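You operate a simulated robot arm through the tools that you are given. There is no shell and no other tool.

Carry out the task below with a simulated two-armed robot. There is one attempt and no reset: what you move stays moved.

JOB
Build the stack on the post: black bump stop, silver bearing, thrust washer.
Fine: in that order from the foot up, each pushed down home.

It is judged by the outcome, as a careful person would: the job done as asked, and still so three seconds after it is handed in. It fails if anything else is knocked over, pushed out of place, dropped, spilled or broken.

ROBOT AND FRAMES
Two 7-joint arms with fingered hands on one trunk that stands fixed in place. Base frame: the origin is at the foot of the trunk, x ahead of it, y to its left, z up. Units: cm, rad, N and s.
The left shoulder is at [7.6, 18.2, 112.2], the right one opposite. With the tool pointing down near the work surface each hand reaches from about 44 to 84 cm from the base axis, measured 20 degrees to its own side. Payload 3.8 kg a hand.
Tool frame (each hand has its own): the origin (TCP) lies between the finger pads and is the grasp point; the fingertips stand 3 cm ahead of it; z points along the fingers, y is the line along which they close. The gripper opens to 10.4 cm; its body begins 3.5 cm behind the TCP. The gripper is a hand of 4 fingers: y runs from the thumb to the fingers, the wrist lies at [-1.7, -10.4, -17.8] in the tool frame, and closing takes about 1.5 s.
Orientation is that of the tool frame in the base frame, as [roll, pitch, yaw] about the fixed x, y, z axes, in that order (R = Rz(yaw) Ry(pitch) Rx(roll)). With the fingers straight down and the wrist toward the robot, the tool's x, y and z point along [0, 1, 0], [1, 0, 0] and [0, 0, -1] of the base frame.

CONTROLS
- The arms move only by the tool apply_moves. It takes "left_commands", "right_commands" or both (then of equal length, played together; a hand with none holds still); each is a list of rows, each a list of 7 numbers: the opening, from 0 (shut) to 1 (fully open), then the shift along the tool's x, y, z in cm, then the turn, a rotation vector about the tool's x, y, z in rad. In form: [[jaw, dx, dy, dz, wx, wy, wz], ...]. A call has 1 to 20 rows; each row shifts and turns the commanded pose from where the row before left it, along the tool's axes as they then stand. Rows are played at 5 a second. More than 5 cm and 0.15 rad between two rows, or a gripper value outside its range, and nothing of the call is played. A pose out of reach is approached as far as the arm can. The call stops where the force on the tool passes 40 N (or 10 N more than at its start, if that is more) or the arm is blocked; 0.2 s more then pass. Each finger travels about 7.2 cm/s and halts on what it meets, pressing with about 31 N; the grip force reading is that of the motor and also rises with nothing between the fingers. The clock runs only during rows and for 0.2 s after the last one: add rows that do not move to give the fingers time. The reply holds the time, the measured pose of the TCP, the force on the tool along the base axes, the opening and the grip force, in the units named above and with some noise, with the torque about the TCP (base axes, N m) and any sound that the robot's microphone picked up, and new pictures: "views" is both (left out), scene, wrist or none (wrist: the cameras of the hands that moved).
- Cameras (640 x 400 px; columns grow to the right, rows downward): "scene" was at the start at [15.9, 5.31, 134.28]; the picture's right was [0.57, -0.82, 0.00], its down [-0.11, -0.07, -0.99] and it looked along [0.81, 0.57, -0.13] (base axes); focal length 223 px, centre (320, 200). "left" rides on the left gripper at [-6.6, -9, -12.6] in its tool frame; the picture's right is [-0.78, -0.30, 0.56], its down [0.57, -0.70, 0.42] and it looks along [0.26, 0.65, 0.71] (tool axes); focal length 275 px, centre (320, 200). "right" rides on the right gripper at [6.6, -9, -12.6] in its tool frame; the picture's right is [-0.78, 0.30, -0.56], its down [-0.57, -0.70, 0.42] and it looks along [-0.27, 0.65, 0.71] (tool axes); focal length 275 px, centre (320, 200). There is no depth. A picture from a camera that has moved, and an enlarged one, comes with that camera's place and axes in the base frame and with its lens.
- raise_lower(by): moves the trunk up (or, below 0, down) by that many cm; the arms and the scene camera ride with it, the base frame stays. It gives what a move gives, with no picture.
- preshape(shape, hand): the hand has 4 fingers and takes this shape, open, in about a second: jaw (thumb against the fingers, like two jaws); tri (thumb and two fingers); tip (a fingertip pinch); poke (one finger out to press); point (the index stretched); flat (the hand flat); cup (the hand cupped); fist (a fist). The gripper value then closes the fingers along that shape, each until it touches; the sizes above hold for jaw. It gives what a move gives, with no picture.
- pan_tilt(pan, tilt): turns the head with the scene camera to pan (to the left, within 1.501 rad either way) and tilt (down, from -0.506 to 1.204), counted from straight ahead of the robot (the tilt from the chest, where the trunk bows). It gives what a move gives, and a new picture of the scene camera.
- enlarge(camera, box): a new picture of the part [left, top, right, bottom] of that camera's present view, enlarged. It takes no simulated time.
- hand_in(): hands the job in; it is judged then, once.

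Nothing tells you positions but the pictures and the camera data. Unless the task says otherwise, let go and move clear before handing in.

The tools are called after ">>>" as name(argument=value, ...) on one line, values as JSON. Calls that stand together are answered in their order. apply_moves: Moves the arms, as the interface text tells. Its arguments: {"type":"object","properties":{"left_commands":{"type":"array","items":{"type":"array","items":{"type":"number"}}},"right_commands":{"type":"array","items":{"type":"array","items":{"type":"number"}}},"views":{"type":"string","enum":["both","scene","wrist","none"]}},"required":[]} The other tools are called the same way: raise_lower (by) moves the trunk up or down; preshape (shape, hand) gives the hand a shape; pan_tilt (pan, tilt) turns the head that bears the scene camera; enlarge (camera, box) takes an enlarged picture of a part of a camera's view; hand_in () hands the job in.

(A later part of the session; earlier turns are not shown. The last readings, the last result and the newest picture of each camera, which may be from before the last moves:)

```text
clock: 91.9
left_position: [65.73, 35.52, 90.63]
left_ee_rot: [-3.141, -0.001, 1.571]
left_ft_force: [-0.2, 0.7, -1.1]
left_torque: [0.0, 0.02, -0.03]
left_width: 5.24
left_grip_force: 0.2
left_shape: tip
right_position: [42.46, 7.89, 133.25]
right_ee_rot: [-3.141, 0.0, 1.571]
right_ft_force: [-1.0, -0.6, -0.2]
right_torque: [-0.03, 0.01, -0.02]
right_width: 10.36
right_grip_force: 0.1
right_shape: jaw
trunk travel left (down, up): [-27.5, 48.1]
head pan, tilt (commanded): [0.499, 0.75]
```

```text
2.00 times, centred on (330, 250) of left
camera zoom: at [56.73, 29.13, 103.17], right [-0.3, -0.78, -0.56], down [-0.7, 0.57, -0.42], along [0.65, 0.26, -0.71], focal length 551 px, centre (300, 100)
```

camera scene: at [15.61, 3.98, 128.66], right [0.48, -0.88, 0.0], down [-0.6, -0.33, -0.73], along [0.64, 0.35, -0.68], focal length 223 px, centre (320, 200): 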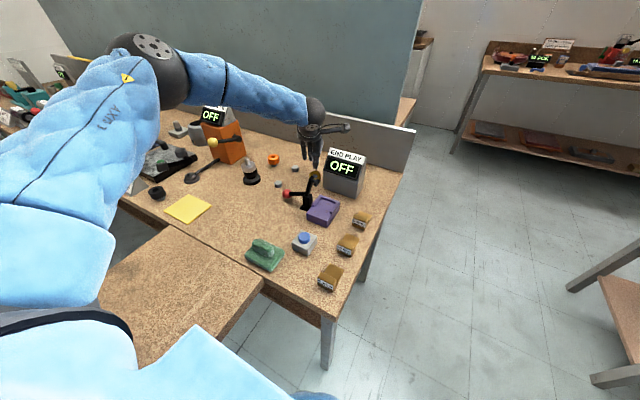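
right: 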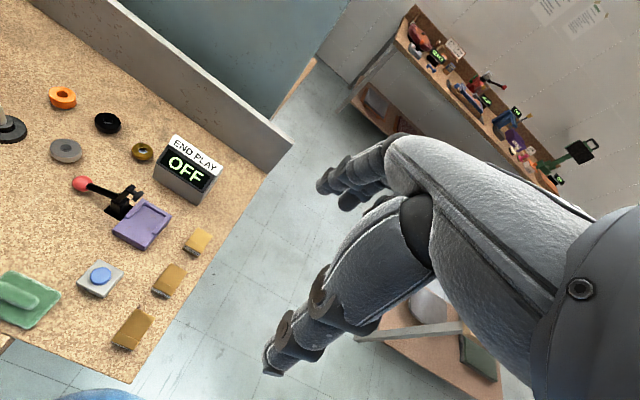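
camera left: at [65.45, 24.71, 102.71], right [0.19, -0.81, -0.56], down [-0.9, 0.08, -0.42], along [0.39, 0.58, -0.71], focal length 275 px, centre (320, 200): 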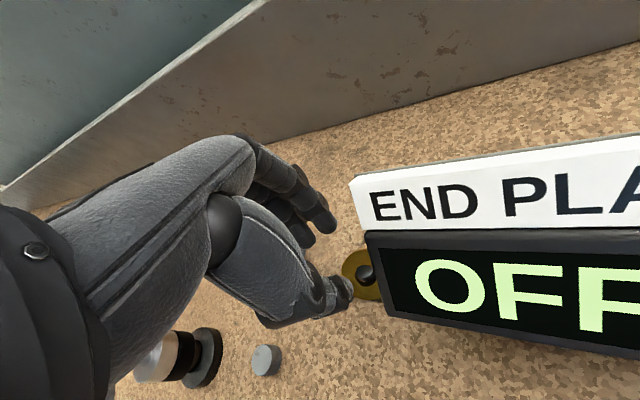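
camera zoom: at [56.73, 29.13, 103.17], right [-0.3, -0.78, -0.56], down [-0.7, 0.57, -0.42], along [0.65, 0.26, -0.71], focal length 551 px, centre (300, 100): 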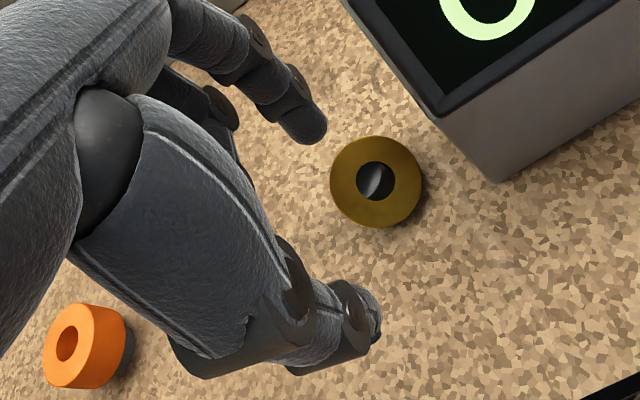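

Now only the index is over the washer. I'll place the fingertip over the high side of the bore and lower toward it.

>>> apply_moves(left_commands=[[0.5, 0.5, 0.44, 0, 0, 0, 0], [0.5, 0, 0, 1.5, 0, 0, 0], [0.5, 0, 0, 1.5, 0, 0, 0], [0.5, 0, 0, 1.0, 0, 0, 0], [0.5, 0, 0, 0, 0, 0, 0]], views="none")

>>> enlarge(camera="scene", box=[295, 145, 335, 190])

>>> enlarge(camera="left", box=[260, 170, 400, 300])

```text
clock: 93.1
left_position: [66.3, 36.07, 86.56]
left_ee_rot: [-3.141, 0.0, 1.572]
left_ft_force: [0.8, 0.1, 0.6]
left_torque: [0.0, 0.0, -0.01]
left_width: 5.26
left_grip_force: 0.1
left_shape: tip
right_position: [42.35, 7.93, 133.14]
right_ee_rot: [3.141, 0.0, 1.571]
right_ft_force: [0.1, -0.2, -0.2]
right_torque: [0.01, 0.01, -0.01]
right_width: 10.36
right_grip_force: 0.1
right_shape: jaw
trunk travel left (down, up): [-27.5, 48.1]
head pan, tilt (commanded): [0.499, 0.75]
```

```text
8.89 times, centred on (315, 168) of scene
camera zoom: at [15.6, 3.97, 128.66], right [0.48, -0.88, 0.0], down [-0.6, -0.33, -0.73], along [0.64, 0.35, -0.68], focal length 1981 px, centre (364, 489)
```

zoom: 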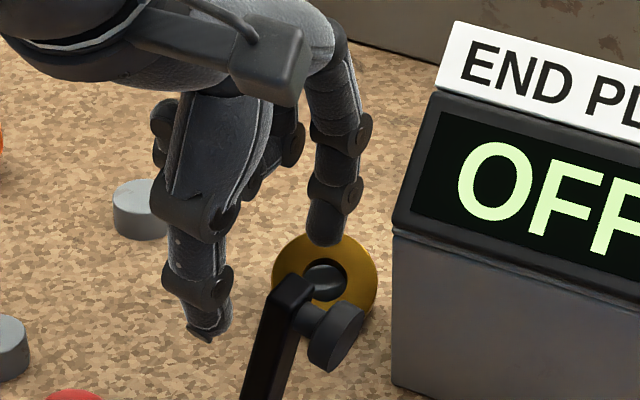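

```text
3.08 times, centred on (330, 235) of left
camera zoom: at [57.21, 29.59, 99.14], right [-0.3, -0.78, -0.56], down [-0.7, 0.57, -0.42], along [0.65, 0.26, -0.71], focal length 847 px, centre (289, 92)
```

zoom: 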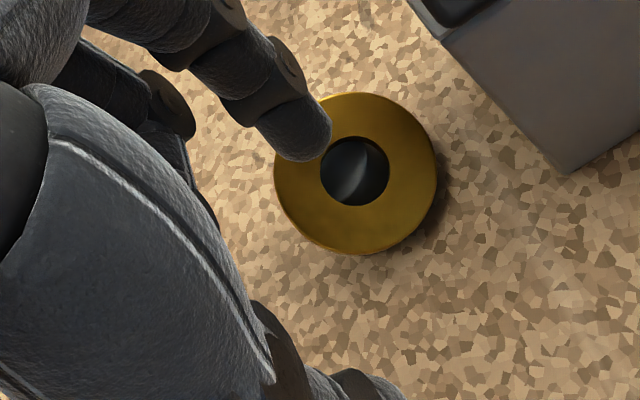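

The fingertip is just beyond the bore's centre on the high side, as planned. I'll press down in small steps.

>>> apply_moves(left_commands=[[0.5, 0, 0, 0.3, 0, 0, 0], [0.5, 0, 0, 0.3, 0, 0, 0], [0.5, 0, 0, 0.2, 0, 0, 0], [0.5, 0, 0, 0.2, 0, 0, 0], [0.5, 0, 0, 0, 0, 0, 0]], views="none")

>>> enlarge(camera="scene", box=[295, 145, 335, 190])

>>> enlarge(camera="left", box=[260, 170, 400, 300])

```text
clock: 94.3
left_position: [66.35, 36.12, 85.45]
left_ee_rot: [3.141, 0.0, 1.571]
left_ft_force: [0.5, -0.2, -0.1]
left_torque: [-0.01, 0.02, -0.02]
left_width: 5.22
left_grip_force: 0.1
left_shape: tip
right_position: [42.34, 7.99, 133.26]
right_ee_rot: [-3.141, 0.0, 1.572]
right_ft_force: [0.3, -0.4, -0.1]
right_torque: [0.01, -0.02, -0.01]
right_width: 10.38
right_grip_force: 0.0
right_shape: jaw
trunk travel left (down, up): [-27.5, 48.1]
head pan, tilt (commanded): [0.499, 0.75]
```

```text
8.89 times, centred on (315, 168) of scene
camera zoom: at [15.6, 3.98, 128.66], right [0.48, -0.88, 0.0], down [-0.6, -0.33, -0.73], along [0.64, 0.35, -0.68], focal length 1981 px, centre (364, 489)
```

zoom: 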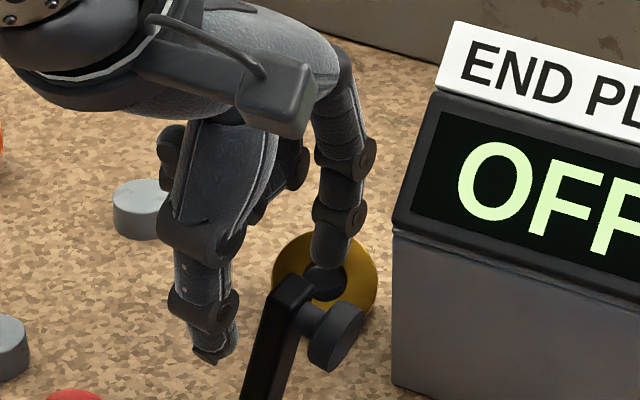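

```text
3.08 times, centred on (330, 235) of left
camera zoom: at [57.29, 29.47, 98.06], right [-0.3, -0.78, -0.56], down [-0.7, 0.57, -0.42], along [0.65, 0.26, -0.71], focal length 847 px, centre (289, 92)
```

zoom: 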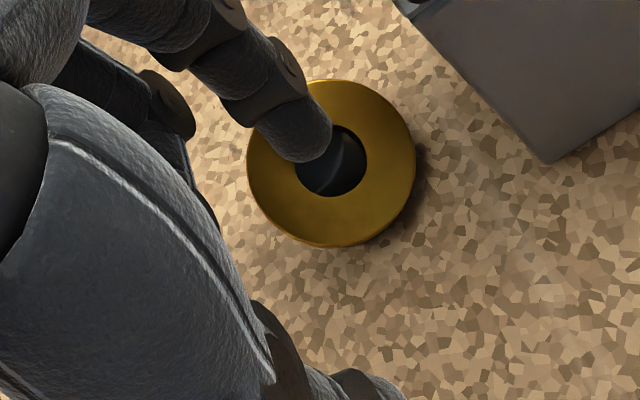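

>>> apply_moves(left_commands=[[0.5, 0, 0, 0.2, 0, 0, 0], [0.5, 0, 0, 0.2, 0, 0, 0], [0.5, 0, 0, 0, 0, 0, 0]], views="none")

>>> enlarge(camera="scene", box=[295, 145, 335, 190])

>>> enlarge(camera="left", box=[260, 170, 400, 300])

```text
clock: 95.1
left_position: [66.4, 36.02, 85.08]
left_ee_rot: [-3.141, 0.0, 1.571]
left_ft_force: [-1.5, -0.5, 0.6]
left_torque: [-0.03, 0.04, -0.02]
left_width: 5.16
left_grip_force: 0.1
left_shape: tip
right_position: [42.28, 7.97, 133.2]
right_ee_rot: [-3.142, 0.0, 1.572]
right_ft_force: [0.5, -0.5, -0.1]
right_torque: [0.01, 0.0, 0.01]
right_width: 10.33
right_grip_force: 0.1
right_shape: jaw
trunk travel left (down, up): [-27.5, 48.1]
head pan, tilt (commanded): [0.499, 0.75]
```

```text
8.89 times, centred on (315, 168) of scene
camera zoom: at [15.59, 3.97, 128.66], right [0.48, -0.88, 0.0], down [-0.6, -0.33, -0.73], along [0.64, 0.35, -0.68], focal length 1981 px, centre (364, 489)
```

zoom: 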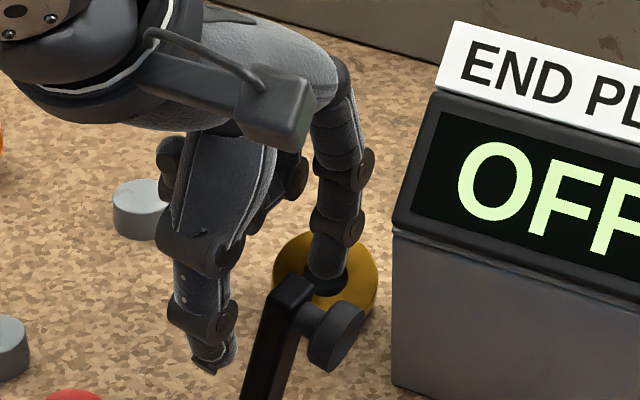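

```text
3.08 times, centred on (330, 235) of left
camera zoom: at [57.25, 29.5, 97.63], right [-0.3, -0.78, -0.56], down [-0.7, 0.57, -0.42], along [0.65, 0.26, -0.71], focal length 847 px, centre (289, 92)
```

zoom: 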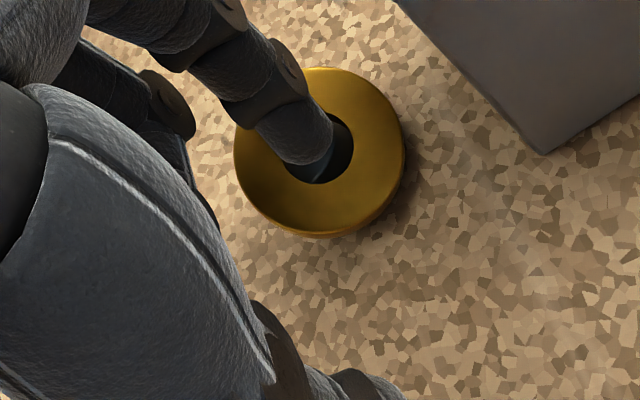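

The fingertip is seated in the bore and the washer is starting to level. Now I'll drag toward the riser's centre while descending slightly.

>>> apply_moves(left_commands=[[0.5, 0.07, 0.12, 0.05, 0, 0, 0], [0.5, 0.07, 0.12, 0.05, 0, 0, 0], [0.5, 0.07, 0.12, 0.03, 0, 0, 0], [0.5, 0, 0, 0, 0, 0, 0]], views="none")

>>> enlarge(camera="scene", box=[295, 145, 335, 190])

>>> enlarge(camera="left", box=[260, 170, 400, 300])

```text
clock: 96.1
left_position: [66.64, 36.2, 85.03]
left_ee_rot: [3.141, -0.001, 1.571]
left_ft_force: [-0.2, -0.7, -0.2]
left_torque: [0.03, 0.0, -0.03]
left_width: 5.2
left_grip_force: 0.1
left_shape: tip
right_position: [42.38, 7.84, 133.15]
right_ee_rot: [3.141, -0.001, 1.57]
right_ft_force: [-0.2, 0.4, 0.1]
right_torque: [-0.02, 0.02, -0.01]
right_width: 10.37
right_grip_force: 0.1
right_shape: jaw
trunk travel left (down, up): [-27.5, 48.1]
head pan, tilt (commanded): [0.499, 0.75]
```

```text
8.89 times, centred on (315, 168) of scene
camera zoom: at [15.6, 3.98, 128.66], right [0.48, -0.88, 0.0], down [-0.6, -0.33, -0.73], along [0.64, 0.35, -0.68], focal length 1981 px, centre (364, 489)
```

zoom: 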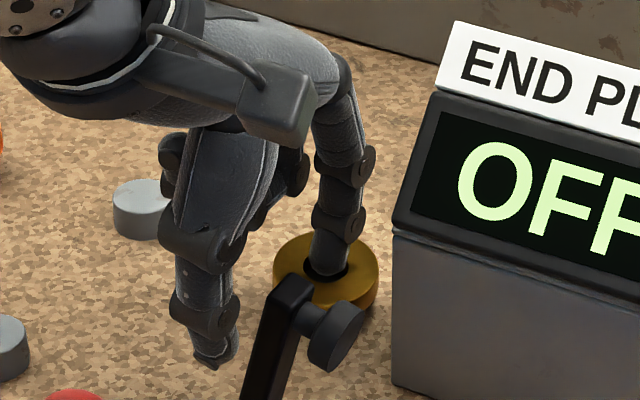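

```text
3.08 times, centred on (330, 235) of left
camera zoom: at [57.61, 29.66, 97.53], right [-0.3, -0.78, -0.56], down [-0.7, 0.57, -0.42], along [0.65, 0.26, -0.71], focal length 847 px, centre (289, 92)
```

zoom: 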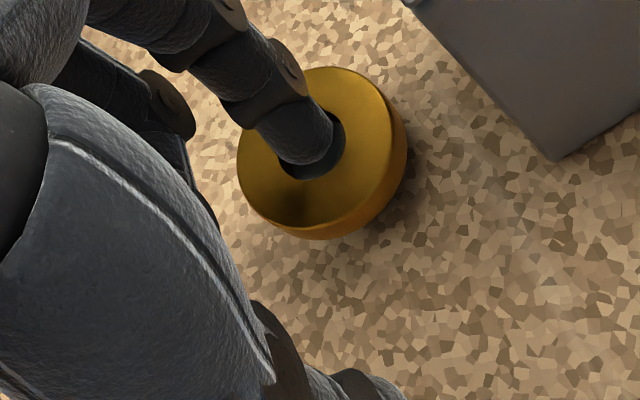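

Excellent: the washer is level with my fingertip in its bore. I'll drag it along toward the riser centre.

>>> apply_moves(left_commands=[[0.5, 0.1, 0.12, 0, 0, 0, 0], [0.5, 0.1, 0.12, 0, 0, 0, 0], [0.5, 0.1, 0.12, 0, 0, 0, 0], [0.5, 0.1, 0.12, 0, 0, 0, 0], [0.5, 0, 0, 0, 0, 0, 0]], views="none")

>>> enlarge(camera="scene", box=[295, 145, 335, 190])

>>> enlarge(camera="left", box=[260, 170, 400, 300])

```text
clock: 97.3
left_position: [67.11, 36.57, 84.94]
left_ee_rot: [3.141, 0.0, 1.572]
left_ft_force: [0.4, -1.7, 1.0]
left_torque: [-0.03, 0.0, -0.02]
left_width: 5.16
left_grip_force: 0.0
left_shape: tip
right_position: [42.32, 7.92, 133.17]
right_ee_rot: [-3.141, 0.001, 1.571]
right_ft_force: [0.1, -0.5, 0.0]
right_torque: [0.01, 0.04, 0.0]
right_width: 10.37
right_grip_force: 0.1
right_shape: jaw
trunk travel left (down, up): [-27.5, 48.1]
head pan, tilt (commanded): [0.499, 0.75]
```

```text
8.89 times, centred on (315, 168) of scene
camera zoom: at [15.6, 3.97, 128.66], right [0.48, -0.88, 0.0], down [-0.6, -0.33, -0.73], along [0.64, 0.35, -0.68], focal length 1981 px, centre (364, 489)
```

zoom: 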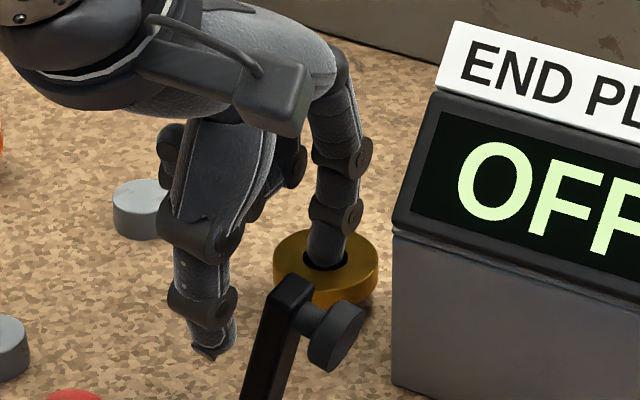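

```text
3.08 times, centred on (330, 235) of left
camera zoom: at [58.04, 30.01, 97.52], right [-0.3, -0.78, -0.56], down [-0.7, 0.57, -0.42], along [0.65, 0.26, -0.71], focal length 847 px, centre (289, 92)
```

zoom: 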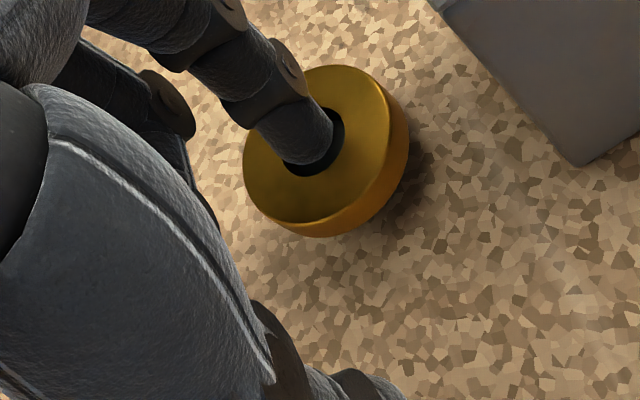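

>>> apply_moves(left_commands=[[0.5, 0.09, 0.12, 0, 0, 0, 0], [0.5, 0.09, 0.12, 0, 0, 0, 0], [0.5, 0.09, 0.12, 0, 0, 0, 0], [0.5, 0.09, 0.12, 0, 0, 0, 0], [0.5, 0, 0, 0, 0, 0, 0]], views="none")

>>> enlarge(camera="scene", box=[295, 145, 335, 190])

>>> enlarge(camera="left", box=[260, 170, 400, 300])

```text
clock: 98.5
left_position: [67.57, 36.86, 85.04]
left_ee_rot: [3.14, 0.0, 1.572]
left_ft_force: [-0.6, -0.5, -0.7]
left_torque: [0.03, 0.03, -0.03]
left_width: 5.17
left_grip_force: 0.0
left_shape: tip
right_position: [42.38, 7.97, 133.14]
right_ee_rot: [-3.141, -0.001, 1.571]
right_ft_force: [-0.4, -0.4, 0.4]
right_torque: [-0.03, 0.01, 0.01]
right_width: 10.38
right_grip_force: 0.0
right_shape: jaw
trunk travel left (down, up): [-27.5, 48.1]
head pan, tilt (commanded): [0.499, 0.75]
```

```text
8.89 times, centred on (315, 168) of scene
camera zoom: at [15.6, 3.97, 128.66], right [0.48, -0.88, 0.0], down [-0.6, -0.33, -0.73], along [0.64, 0.35, -0.68], focal length 1981 px, centre (364, 489)
```

zoom: 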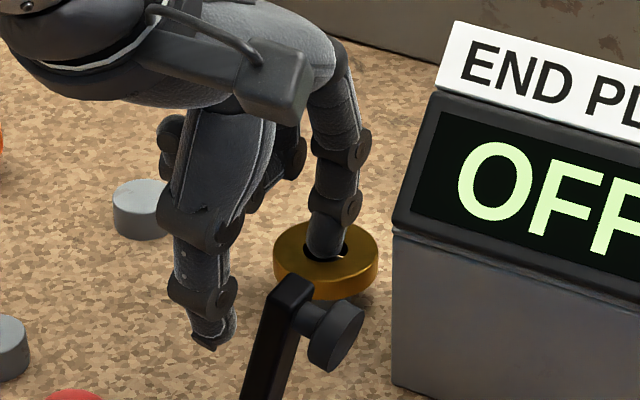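

```text
3.08 times, centred on (330, 235) of left
camera zoom: at [58.53, 30.31, 97.53], right [-0.3, -0.78, -0.56], down [-0.7, 0.57, -0.42], along [0.65, 0.26, -0.71], focal length 847 px, centre (289, 92)
```

zoom: 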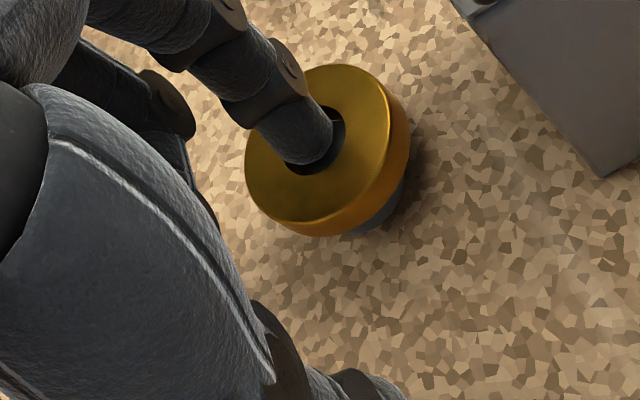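

The washer is level on the riser and nearly centred (riser visible beneath it). I'll lift the finger straight out and check that it stays.

>>> apply_moves(left_commands=[[0.5, -0.05, -0.08, 0, 0, 0, 0], [0.5, 0, 0, -0.3, 0, 0, 0], [0.5, 0, 0, -0.5, 0, 0, 0], [0.5, 0, 0, -1.5, 0, 0, 0], [0.5, 0, 0, -2, 0, 0, 0], [0.5, 0, 0, 0, 0, 0, 0]], views="none")

>>> enlarge(camera="scene", box=[295, 145, 335, 190])

>>> enlarge(camera="left", box=[270, 180, 430, 320])

```text
clock: 99.9
left_position: [67.63, 36.92, 89.26]
left_ee_rot: [-3.14, -0.001, 1.571]
left_ft_force: [0.5, -0.7, 0.2]
left_torque: [0.04, -0.01, 0.03]
left_width: 5.21
left_grip_force: 0.1
left_shape: tip
right_position: [42.35, 7.98, 133.01]
right_ee_rot: [-3.141, 0.0, 1.572]
right_ft_force: [-0.5, -0.2, 0.3]
right_torque: [-0.01, 0.01, -0.01]
right_width: 10.37
right_grip_force: 0.1
right_shape: jaw
trunk travel left (down, up): [-27.5, 48.1]
head pan, tilt (commanded): [0.499, 0.75]
```

```text
8.89 times, centred on (315, 168) of scene
camera zoom: at [15.63, 3.99, 128.65], right [0.48, -0.88, 0.0], down [-0.6, -0.33, -0.73], along [0.64, 0.35, -0.68], focal length 1981 px, centre (364, 489)
```

zoom: 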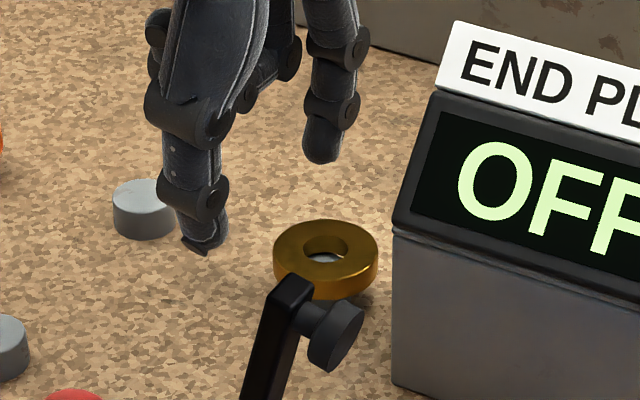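

```text
2.86 times, centred on (350, 250) of left
camera zoom: at [58.48, 30.39, 101.9], right [-0.3, -0.78, -0.56], down [-0.7, 0.57, -0.42], along [0.65, 0.26, -0.71], focal length 786 px, centre (234, 57)
```

zoom: 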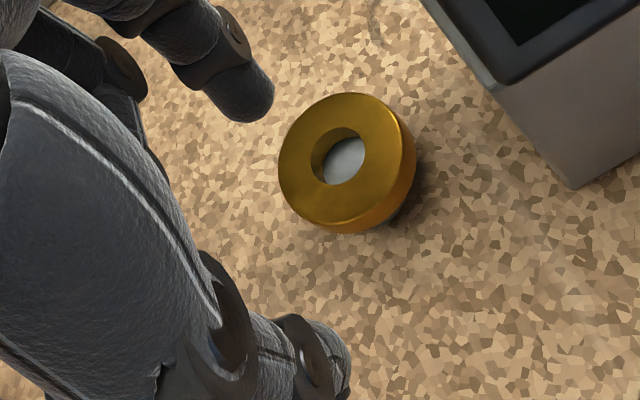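

The washer is level on its riser again, and both cameras agree it's at (70.6, 35.7) with its top at z 82.45. I'll go back to the jaw shape and line up for a lower grasp.

>>> apply_moves(left_commands=[[0.5, 0, 0, -2, 0, 0, 0], [0.5, 0, 0, 0, 0, 0, 0]], views="none")

>>> preshape(hand="left", shape="jaw")

>>> apply_moves(left_commands=[[0.65, -0.7, 1.4, 0, 0, 0, 0], [0.62, -0.7, 1.5, 0, 0, 0, 0], [0.62, 0, 0, 1.3, 0, 0, 0], [0.62, 0, 0, 0, 0, 0, 0], [0.62, 0, 0, 0, 0, 0, 0]], views="none")

>>> enlarge(camera="left", box=[260, 180, 440, 330])

>>> enlarge(camera="scene", box=[290, 130, 340, 190])

```text
clock: 100.5
left_position: [67.46, 36.92, 91.3]
left_ee_rot: [-3.14, -0.002, 1.57]
left_ft_force: [-0.5, 0.1, -0.3]
left_torque: [-0.03, -0.04, 0.0]
left_width: 5.2
left_grip_force: 0.0
left_shape: tip
right_position: [42.42, 7.94, 133.2]
right_ee_rot: [-3.142, -0.002, 1.572]
right_ft_force: [0.5, -0.1, -0.5]
right_torque: [0.01, 0.02, 0.0]
right_width: 10.39
right_grip_force: 0.1
right_shape: jaw
trunk travel left (down, up): [-27.5, 48.1]
head pan, tilt (commanded): [0.499, 0.75]
```

```text
clock: 101.4
left_position: [67.47, 36.83, 91.18]
left_ee_rot: [-3.141, 0.002, 1.572]
left_ft_force: [-0.5, -0.2, -0.4]
left_torque: [-0.02, -0.04, 0.03]
left_width: 10.38
left_grip_force: 0.1
left_shape: jaw
right_position: [42.43, 7.98, 133.18]
right_ee_rot: [-3.14, 0.001, 1.57]
right_ft_force: [0.7, 0.2, 0.1]
right_torque: [-0.04, 0.01, -0.01]
right_width: 10.36
right_grip_force: 0.1
right_shape: jaw
trunk travel left (down, up): [-27.5, 48.1]
head pan, tilt (commanded): [0.499, 0.75]
```

```text
clock: 102.6
left_position: [70.49, 35.5, 89.96]
left_ee_rot: [-3.142, 0.0, 1.57]
left_ft_force: [0.2, 0.7, 0.0]
left_torque: [0.0, 0.02, 0.0]
left_width: 6.47
left_grip_force: 0.1
left_shape: jaw
right_position: [42.36, 8.0, 133.2]
right_ee_rot: [3.141, 0.001, 1.572]
right_ft_force: [-0.2, 1.0, 0.4]
right_torque: [-0.01, -0.01, -0.02]
right_width: 10.35
right_grip_force: 0.1
right_shape: jaw
trunk travel left (down, up): [-27.5, 48.1]
head pan, tilt (commanded): [0.499, 0.75]
```

```text
2.67 times, centred on (350, 255) of left
camera zoom: at [61.35, 28.91, 102.47], right [-0.3, -0.78, -0.56], down [-0.7, 0.57, -0.42], along [0.65, 0.26, -0.71], focal length 734 px, centre (240, 53)
```

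zoom: 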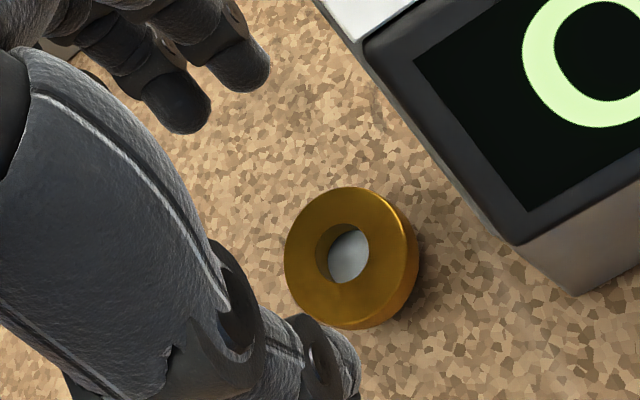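

```text
6.67 times, centred on (315, 160) of scene
camera zoom: at [15.61, 3.99, 128.66], right [0.48, -0.88, 0.0], down [-0.6, -0.33, -0.73], along [0.64, 0.35, -0.68], focal length 1486 px, centre (353, 467)
```

zoom: 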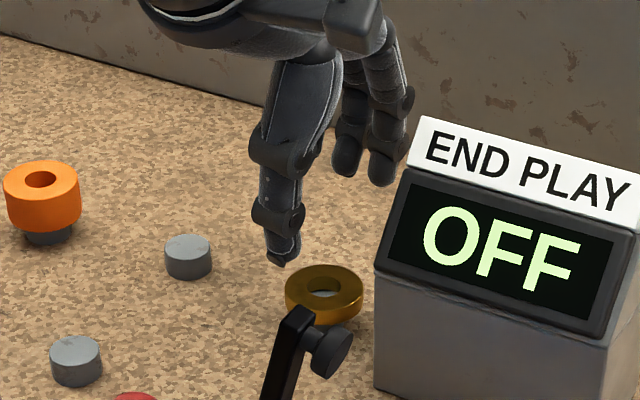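

The washer is about 2 mm from the hand's centre. I'll apply a small correction and descend to TCP z≈84.0, about 0.5 cm lower than the first attempt.

>>> apply_moves(left_commands=[[0.62, 0.07, 0.08, 1.5, 0, 0, 0], [0.62, 0, 0, 1.5, 0, 0, 0], [0.62, 0, 0, 1.5, 0, 0, 0], [0.62, 0, 0, 1.0, 0, 0, 0], [0.62, 0, 0, 0.5, 0, 0, 0], [0.62, 0, 0, 0, 0, 0, 0]], views="none")

>>> enlarge(camera="left", box=[250, 170, 430, 340])

>>> enlarge(camera="scene", box=[295, 145, 335, 190])

```text
clock: 104.0
left_position: [70.52, 35.55, 83.93]
left_ee_rot: [3.14, -0.001, 1.57]
left_ft_force: [0.5, -1.4, 0.1]
left_torque: [-0.04, -0.02, 0.02]
left_width: 6.5
left_grip_force: 0.1
left_shape: jaw
right_position: [42.3, 7.92, 133.21]
right_ee_rot: [3.141, 0.0, 1.571]
right_ft_force: [0.0, 0.3, -0.4]
right_torque: [0.0, 0.03, -0.04]
right_width: 10.36
right_grip_force: 0.2
right_shape: jaw
trunk travel left (down, up): [-27.5, 48.1]
head pan, tilt (commanded): [0.499, 0.75]
```

```text
2.35 times, centred on (340, 255) of left
camera zoom: at [61.37, 28.93, 96.54], right [-0.3, -0.78, -0.56], down [-0.7, 0.57, -0.42], along [0.65, 0.26, -0.71], focal length 648 px, centre (273, 71)
```

zoom: 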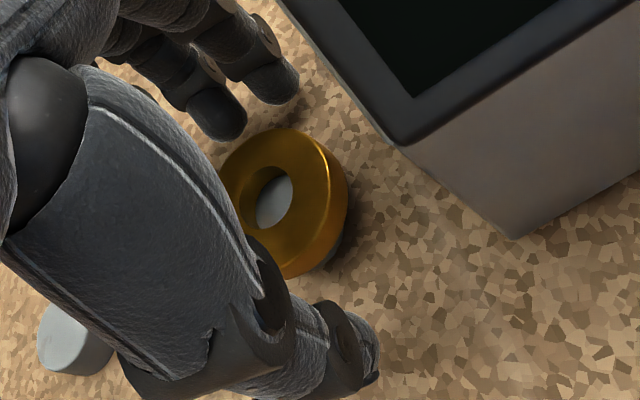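

```text
8.89 times, centred on (315, 168) of scene
camera zoom: at [15.6, 3.98, 128.66], right [0.48, -0.88, 0.0], down [-0.6, -0.33, -0.73], along [0.64, 0.35, -0.68], focal length 1981 px, centre (364, 489)
```

zoom: 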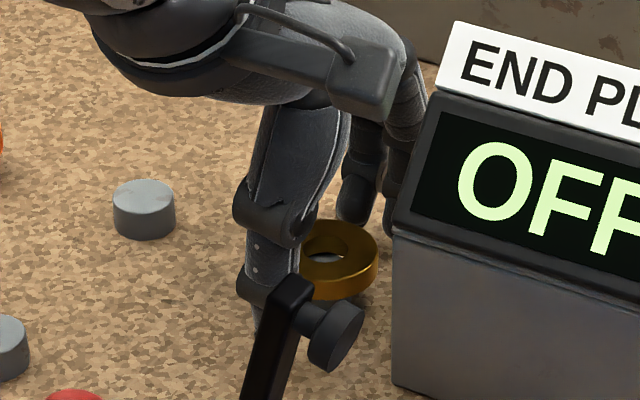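

The fingers are lower around the rim now and the washer is well centred. I'll close in two stages, checking halfway.

>>> apply_moves(left_commands=[[0.55, 0, 0, 0, 0, 0, 0], [0.5, 0, 0, 0, 0, 0, 0], [0.46, 0, 0, 0, 0, 0, 0], [0.46, 0, 0, 0, 0, 0, 0]], views="none")

>>> enlarge(camera="left", box=[270, 190, 390, 310])

>>> enlarge(camera="scene", box=[295, 145, 335, 190])

```text
clock: 105.0
left_position: [70.49, 35.27, 84.09]
left_ee_rot: [3.141, 0.001, 1.571]
left_ft_force: [-0.4, -0.7, -0.5]
left_torque: [-0.02, 0.01, 0.01]
left_width: 4.84
left_grip_force: 0.1
left_shape: jaw
right_position: [42.46, 7.93, 133.07]
right_ee_rot: [-3.141, 0.001, 1.572]
right_ft_force: [0.5, 0.2, -0.5]
right_torque: [0.04, 0.0, -0.02]
right_width: 10.38
right_grip_force: 0.0
right_shape: jaw
trunk travel left (down, up): [-27.5, 48.1]
head pan, tilt (commanded): [0.499, 0.75]
```

```text
3.33 times, centred on (330, 250) of left
camera zoom: at [61.37, 28.91, 96.55], right [-0.3, -0.78, -0.56], down [-0.7, 0.57, -0.42], along [0.65, 0.26, -0.71], focal length 918 px, centre (287, 33)
```

zoom: 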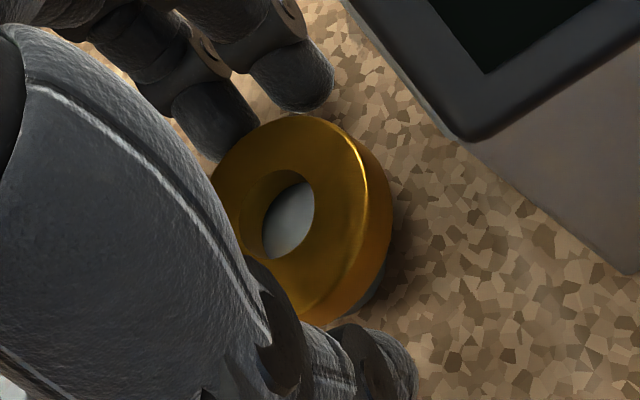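

```text
8.89 times, centred on (315, 168) of scene
camera zoom: at [15.6, 3.98, 128.66], right [0.48, -0.88, 0.0], down [-0.6, -0.33, -0.73], along [0.64, 0.35, -0.68], focal length 1981 px, centre (364, 489)
```

zoom: 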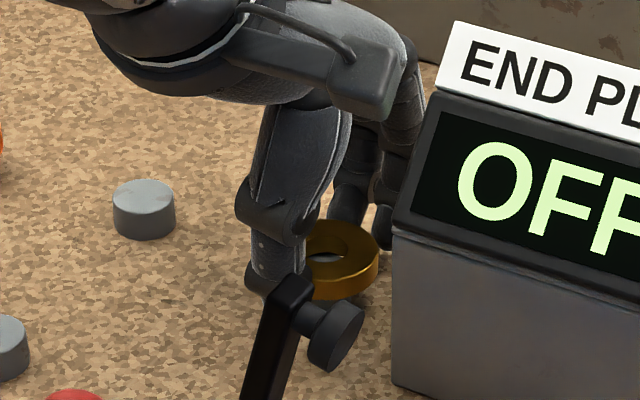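

Still level and nicely bracketed. I'll complete the closure.

>>> apply_moves(left_commands=[[0.43, 0, 0, 0, 0, 0, 0], [0.4, 0, 0, 0, 0, 0, 0], [0.37, 0, 0, 0, 0, 0, 0], [0.33, 0, 0, 0, 0, 0, 0], [0.3, 0, 0, 0, 0, 0, 0], [0.3, 0, 0, 0, 0, 0, 0]], views="none")

>>> enlarge(camera="left", box=[270, 190, 390, 310])

>>> enlarge(camera="scene", box=[295, 145, 335, 190])

```text
clock: 106.4
left_position: [70.43, 35.46, 83.95]
left_ee_rot: [3.141, -0.001, 1.57]
left_ft_force: [-0.5, 0.1, -0.5]
left_torque: [-0.01, 0.02, 0.0]
left_width: 3.33
left_grip_force: 30.9
left_shape: jaw
right_position: [42.28, 7.98, 133.12]
right_ee_rot: [-3.141, 0.0, 1.57]
right_ft_force: [0.0, 0.4, -0.1]
right_torque: [-0.02, 0.01, -0.03]
right_width: 10.34
right_grip_force: 0.1
right_shape: jaw
trunk travel left (down, up): [-27.5, 48.1]
head pan, tilt (commanded): [0.499, 0.75]
```

```text
3.33 times, centred on (330, 250) of left
camera zoom: at [61.37, 28.92, 96.54], right [-0.3, -0.78, -0.56], down [-0.7, 0.57, -0.42], along [0.65, 0.26, -0.71], focal length 918 px, centre (287, 33)
```

zoom: 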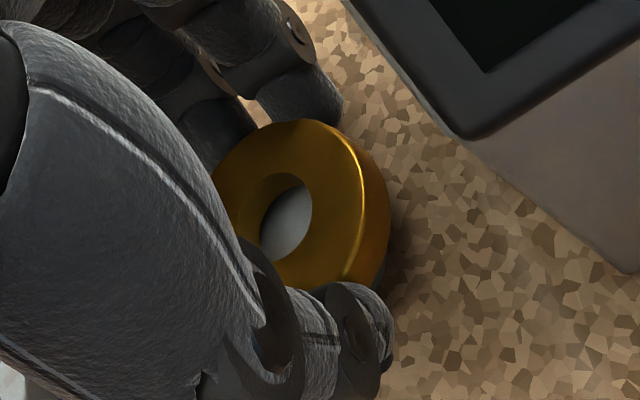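

```text
8.89 times, centred on (315, 168) of scene
camera zoom: at [15.61, 3.98, 128.66], right [0.48, -0.88, 0.0], down [-0.6, -0.33, -0.73], along [0.64, 0.35, -0.68], focal length 1981 px, centre (364, 489)
```

zoom: 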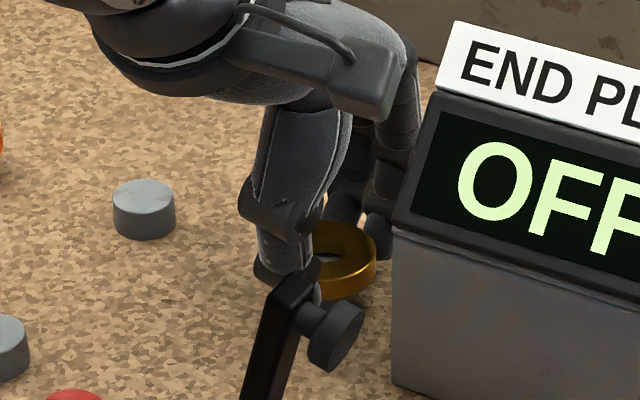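

Firm grip at 31 N with no vertical reaction, and the washer is still level. I'll lift slowly and check.

>>> apply_moves(left_commands=[[0.3, 0, 0, -0.3, 0, 0, 0], [0.3, 0, 0, -0.7, 0, 0, 0], [0.3, 0, 0, -1.5, 0, 0, 0], [0.3, 0, 0, -2.0, 0, 0, 0], [0.3, 0, 0, -2.5, 0, 0, 0], [0.3, 0, 0, -2.5, 0, 0, 0], [0.3, 0, 0, -2.5, 0, 0, 0], [0.3, 0, 0, 0, 0, 0, 0]], views="both")

>>> enlarge(camera="left", box=[290, 205, 380, 295])

>>> enlarge(camera="scene", box=[290, 110, 340, 190])

```text
clock: 108.2
left_position: [70.58, 35.63, 96.11]
left_ee_rot: [-3.141, 0.001, 1.571]
left_ft_force: [-0.1, -0.6, -1.0]
left_torque: [-0.03, 0.01, -0.01]
left_width: 3.31
left_grip_force: 30.9
left_shape: jaw
right_position: [42.37, 7.94, 133.06]
right_ee_rot: [3.141, 0.001, 1.572]
right_ft_force: [-0.1, -0.1, 0.0]
right_torque: [0.01, -0.02, -0.01]
right_width: 10.34
right_grip_force: 0.0
right_shape: jaw
trunk travel left (down, up): [-27.5, 48.1]
head pan, tilt (commanded): [0.499, 0.75]
camera scene: at [15.65, 4.0, 128.65], right [0.48, -0.88, 0.0], down [-0.6, -0.33, -0.73], along [0.64, 0.35, -0.68], focal length 223 px, centre (320, 200)
camera left: at [61.43, 29.05, 108.61], right [-0.3, -0.78, -0.56], down [-0.7, 0.57, -0.42], along [0.65, 0.26, -0.71], focal length 275 px, centre (320, 200)
```

scene: 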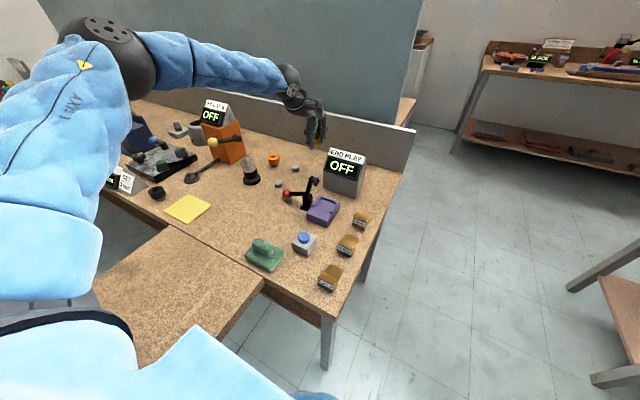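
left: 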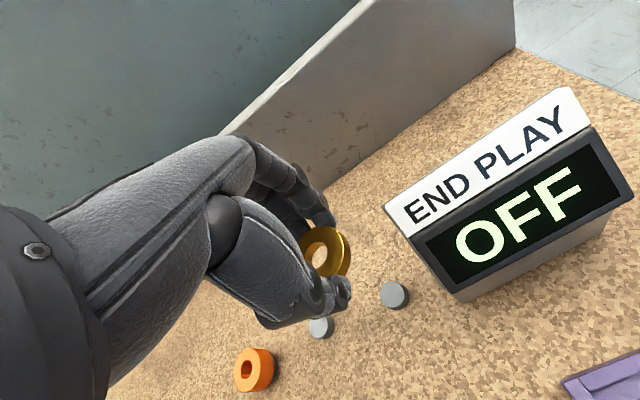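

```text
4.44 times, centred on (335, 250) of left
camera zoom: at [61.43, 29.05, 108.61], right [-0.3, -0.78, -0.56], down [-0.7, 0.57, -0.42], along [0.65, 0.26, -0.71], focal length 1224 px, centre (253, -22)
```

zoom: 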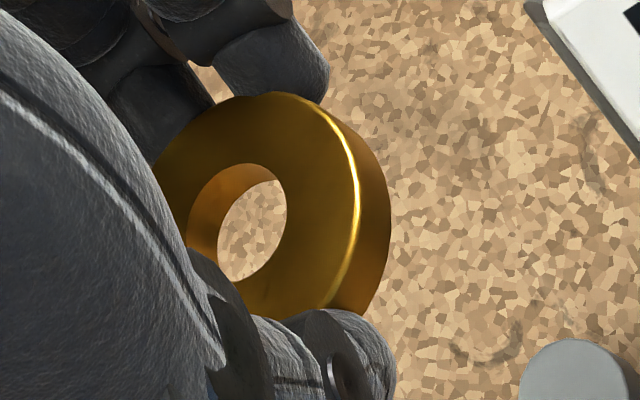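

```text
5.00 times, centred on (315, 150) of scene
camera zoom: at [15.65, 4.0, 128.65], right [0.48, -0.88, 0.0], down [-0.6, -0.33, -0.73], along [0.64, 0.35, -0.68], focal length 1114 px, centre (345, 450)
```

zoom: 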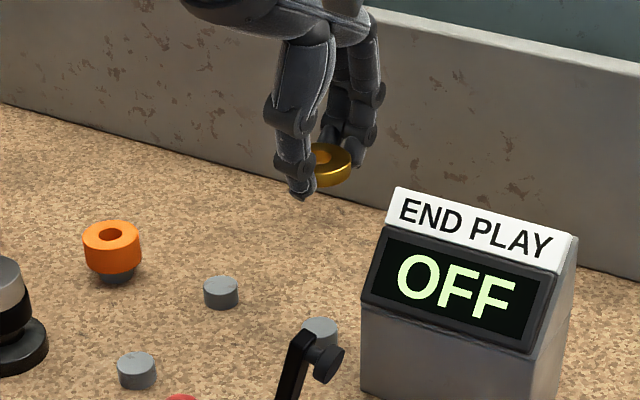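

The washer is held level and its riser is back where it belongs. Its bore sits in the hand just as the bearing's did, so I'll carry it to the post along the same height.

>>> apply_moves(left_commands=[[0.3, 3.18, -1.95, -0.2, 0, 0, 0], [0.3, 3.19, -1.95, -0.2, 0, 0, 0], [0.3, 3.19, -1.95, -0.2, 0, 0, 0], [0.3, 3.19, -1.95, 0, 0, 0, 0], [0.3, 3.19, -1.96, 0, 0, 0, 0], [0.3, 3.18, -1.96, 0, 0, 0, 0], [0.3, 0, 0, 0, 0, 0, 0], [0.3, 0, 0, 0, 0, 0, 0]], views="scene")

>>> enlarge(camera="left", box=[290, 205, 410, 315])

>>> enlarge(camera="scene", box=[230, 125, 270, 190])

```text
clock: 110.0
left_position: [58.98, 54.62, 96.37]
left_ee_rot: [3.142, -0.001, 1.571]
left_ft_force: [0.6, -0.1, -0.9]
left_torque: [-0.02, -0.04, -0.02]
left_width: 3.34
left_grip_force: 31.1
left_shape: jaw
right_position: [42.28, 8.04, 133.24]
right_ee_rot: [3.14, 0.0, 1.571]
right_ft_force: [-0.1, -0.2, 0.8]
right_torque: [-0.02, 0.01, 0.01]
right_width: 10.37
right_grip_force: 0.0
right_shape: jaw
trunk travel left (down, up): [-27.5, 48.1]
head pan, tilt (commanded): [0.499, 0.75]
camera scene: at [15.59, 4.02, 128.66], right [0.48, -0.88, 0.0], down [-0.6, -0.33, -0.73], along [0.64, 0.35, -0.68], focal length 223 px, centre (320, 200)
```

scene: 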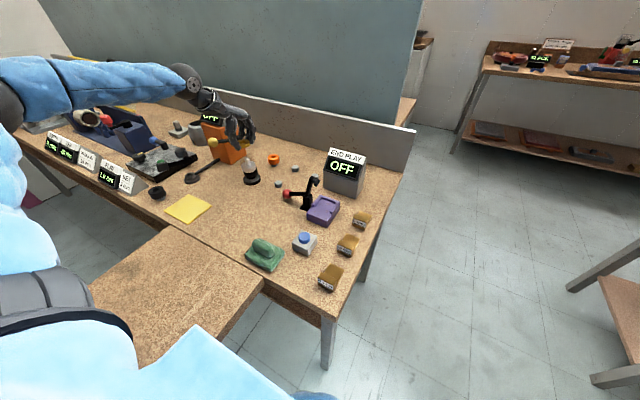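

```text
3.64 times, centred on (350, 260) of left
camera zoom: at [49.75, 48.0, 108.94], right [-0.3, -0.78, -0.56], down [-0.7, 0.57, -0.42], along [0.65, 0.26, -0.71], focal length 1001 px, centre (211, -18)
```

zoom: 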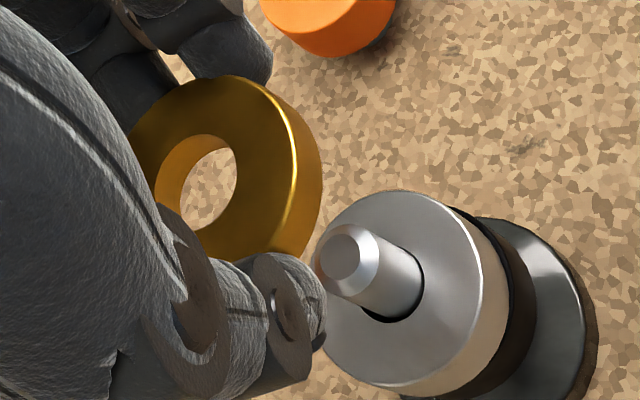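

```text
6.15 times, centred on (250, 158) of scene
camera zoom: at [15.59, 4.02, 128.66], right [0.48, -0.88, 0.0], down [-0.6, -0.33, -0.73], along [0.64, 0.35, -0.68], focal length 1372 px, centre (751, 462)
```

zoom: 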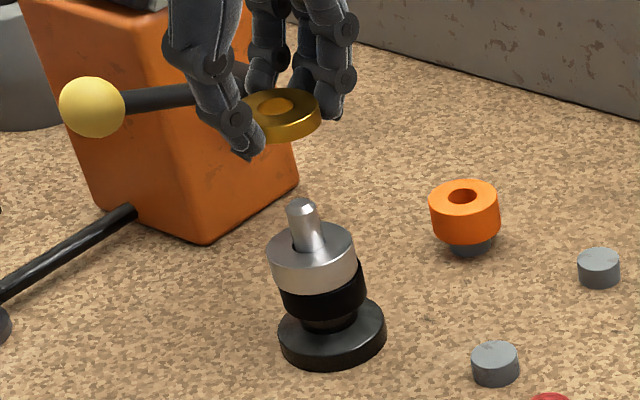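

The bore lines up with the post axis in both views (within about 1 mm). I'll lower to just above the post tip for a close check.

>>> apply_moves(left_commands=[[0.3, 0, 0.04, 1.5, 0, 0, 0], [0.3, 0, 0, 1.5, 0, 0, 0], [0.3, 0, 0, 1.3, 0, 0, 0], [0.3, 0, 0, 0, 0, 0, 0], [0.3, 0, 0, 0, 0, 0, 0]], views="none")

>>> enlarge(camera="left", box=[290, 205, 410, 315])

>>> enlarge(camera="scene", box=[234, 135, 266, 190])

```text
clock: 111.2
left_position: [58.95, 54.7, 92.13]
left_ee_rot: [3.141, 0.0, 1.571]
left_ft_force: [0.3, 0.0, -1.9]
left_torque: [-0.01, -0.01, 0.0]
left_width: 3.34
left_grip_force: 31.0
left_shape: jaw
right_position: [42.44, 7.99, 133.26]
right_ee_rot: [-3.14, 0.001, 1.571]
right_ft_force: [0.9, -0.2, 0.1]
right_torque: [0.0, -0.01, -0.01]
right_width: 10.36
right_grip_force: 0.1
right_shape: jaw
trunk travel left (down, up): [-27.5, 48.1]
head pan, tilt (commanded): [0.499, 0.75]
```

```text
3.64 times, centred on (350, 260) of left
camera zoom: at [49.88, 48.2, 104.74], right [-0.3, -0.78, -0.56], down [-0.7, 0.57, -0.42], along [0.65, 0.26, -0.71], focal length 1001 px, centre (211, -18)
```

zoom: 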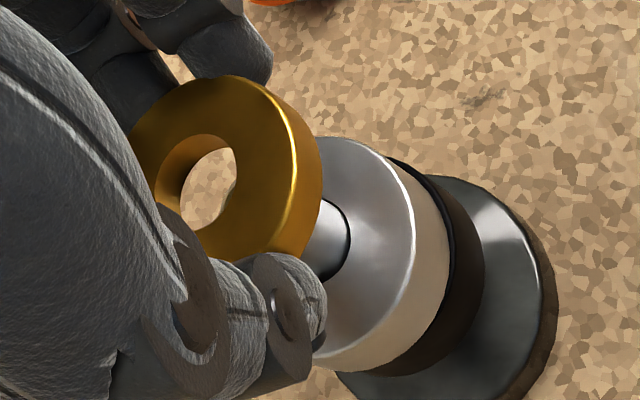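

```text
7.27 times, centred on (250, 162) of scene
camera zoom: at [15.62, 4.0, 128.65], right [0.48, -0.88, 0.0], down [-0.6, -0.33, -0.73], along [0.64, 0.35, -0.68], focal length 1621 px, centre (829, 473)
```

zoom: 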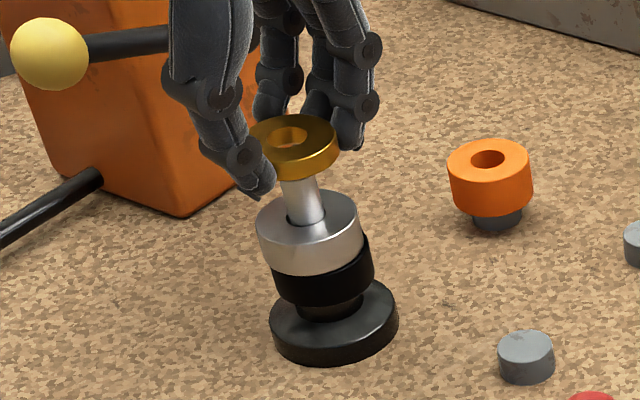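

The post tip is just starting to show at the bore's edge. I'll nudge half a millimetre and lower slowly.

>>> apply_moves(left_commands=[[0.3, 0.04, -0.02, 0.3, 0, 0, 0], [0.3, 0, 0, 0.3, 0, 0, 0], [0.3, 0, 0, 0.3, 0, 0, 0], [0.3, 0, 0, 0.2, 0, 0, 0], [0.3, 0, 0, 0, 0, 0, 0]], views="none")

>>> enlarge(camera="left", box=[290, 205, 410, 315])

>>> enlarge(camera="scene", box=[234, 135, 266, 190])

```text
clock: 112.4
left_position: [58.82, 54.78, 91.14]
left_ee_rot: [3.139, -0.001, 1.569]
left_ft_force: [-0.6, -2.3, 4.1]
left_torque: [-0.06, 0.0, 0.02]
left_width: 3.31
left_grip_force: 31.1
left_shape: jaw
right_position: [42.34, 7.88, 133.11]
right_ee_rot: [-3.142, 0.0, 1.57]
right_ft_force: [-0.7, 0.1, -0.1]
right_torque: [-0.02, 0.0, -0.01]
right_width: 10.38
right_grip_force: 0.1
right_shape: jaw
trunk travel left (down, up): [-27.5, 48.1]
head pan, tilt (commanded): [0.499, 0.75]
```

```text
3.64 times, centred on (350, 260) of left
camera zoom: at [49.76, 48.15, 103.8], right [-0.3, -0.78, -0.56], down [-0.7, 0.57, -0.43], along [0.65, 0.26, -0.71], focal length 1001 px, centre (211, -18)
```

zoom: 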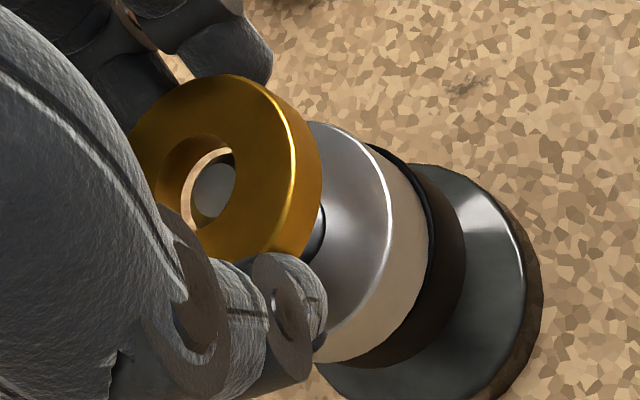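

```text
7.27 times, centred on (250, 162) of scene
camera zoom: at [15.55, 3.93, 128.67], right [0.48, -0.88, 0.0], down [-0.6, -0.33, -0.73], along [0.64, 0.35, -0.68], focal length 1621 px, centre (829, 473)
```

zoom: 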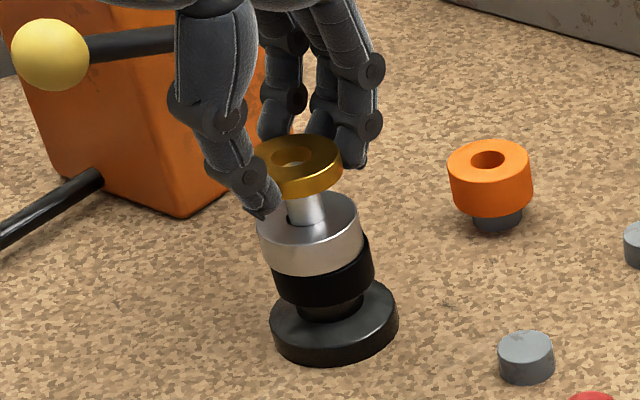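

A light contact (4 N down, −2 N in y): the washer is slightly too far in +y. I'll lift 2 mm, shift 1.5 mm in −y and try again.

>>> apply_moves(left_commands=[[0.3, 0, 0, -0.25, 0, 0, 0], [0.3, -0.15, 0.04, 0, 0, 0, 0], [0.3, 0, 0, 0.2, 0, 0, 0], [0.3, 0, 0, 0.15, 0, 0, 0], [0.3, 0, 0, 0, 0, 0, 0]], views="none")

>>> enlarge(camera="left", box=[290, 205, 410, 315])

>>> enlarge(camera="scene", box=[234, 135, 266, 190])

```text
clock: 113.6
left_position: [58.8, 54.8, 91.09]
left_ee_rot: [3.141, 0.0, 1.57]
left_ft_force: [-0.4, -1.9, 0.1]
left_torque: [-0.07, -0.01, -0.01]
left_width: 3.32
left_grip_force: 31.1
left_shape: jaw
right_position: [42.35, 7.86, 133.22]
right_ee_rot: [3.141, 0.0, 1.571]
right_ft_force: [-0.4, -0.5, 0.0]
right_torque: [0.0, -0.03, -0.03]
right_width: 10.37
right_grip_force: 0.2
right_shape: jaw
trunk travel left (down, up): [-27.5, 48.1]
head pan, tilt (commanded): [0.499, 0.75]
```

```text
3.64 times, centred on (350, 260) of left
camera zoom: at [49.75, 48.14, 103.58], right [-0.3, -0.78, -0.56], down [-0.7, 0.57, -0.42], along [0.65, 0.26, -0.71], focal length 1001 px, centre (211, -18)
```

zoom: 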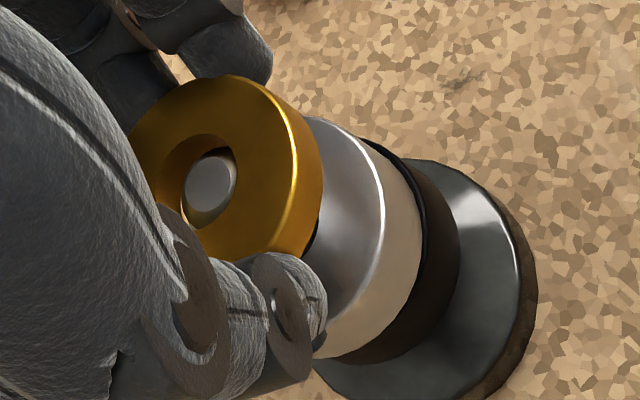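

```text
7.27 times, centred on (250, 162) of scene
camera zoom: at [15.6, 3.97, 128.66], right [0.48, -0.88, 0.0], down [-0.6, -0.33, -0.73], along [0.64, 0.35, -0.68], focal length 1621 px, centre (829, 473)
```

zoom: 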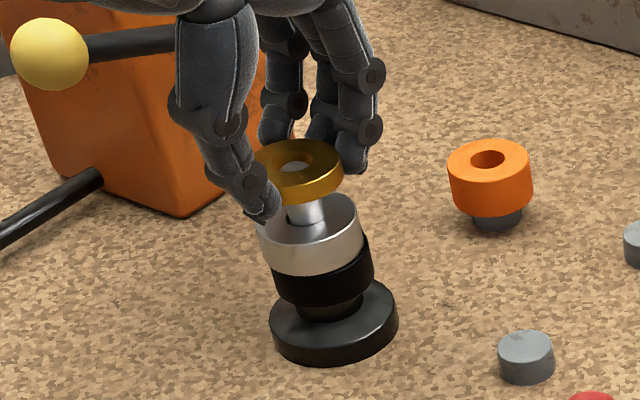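

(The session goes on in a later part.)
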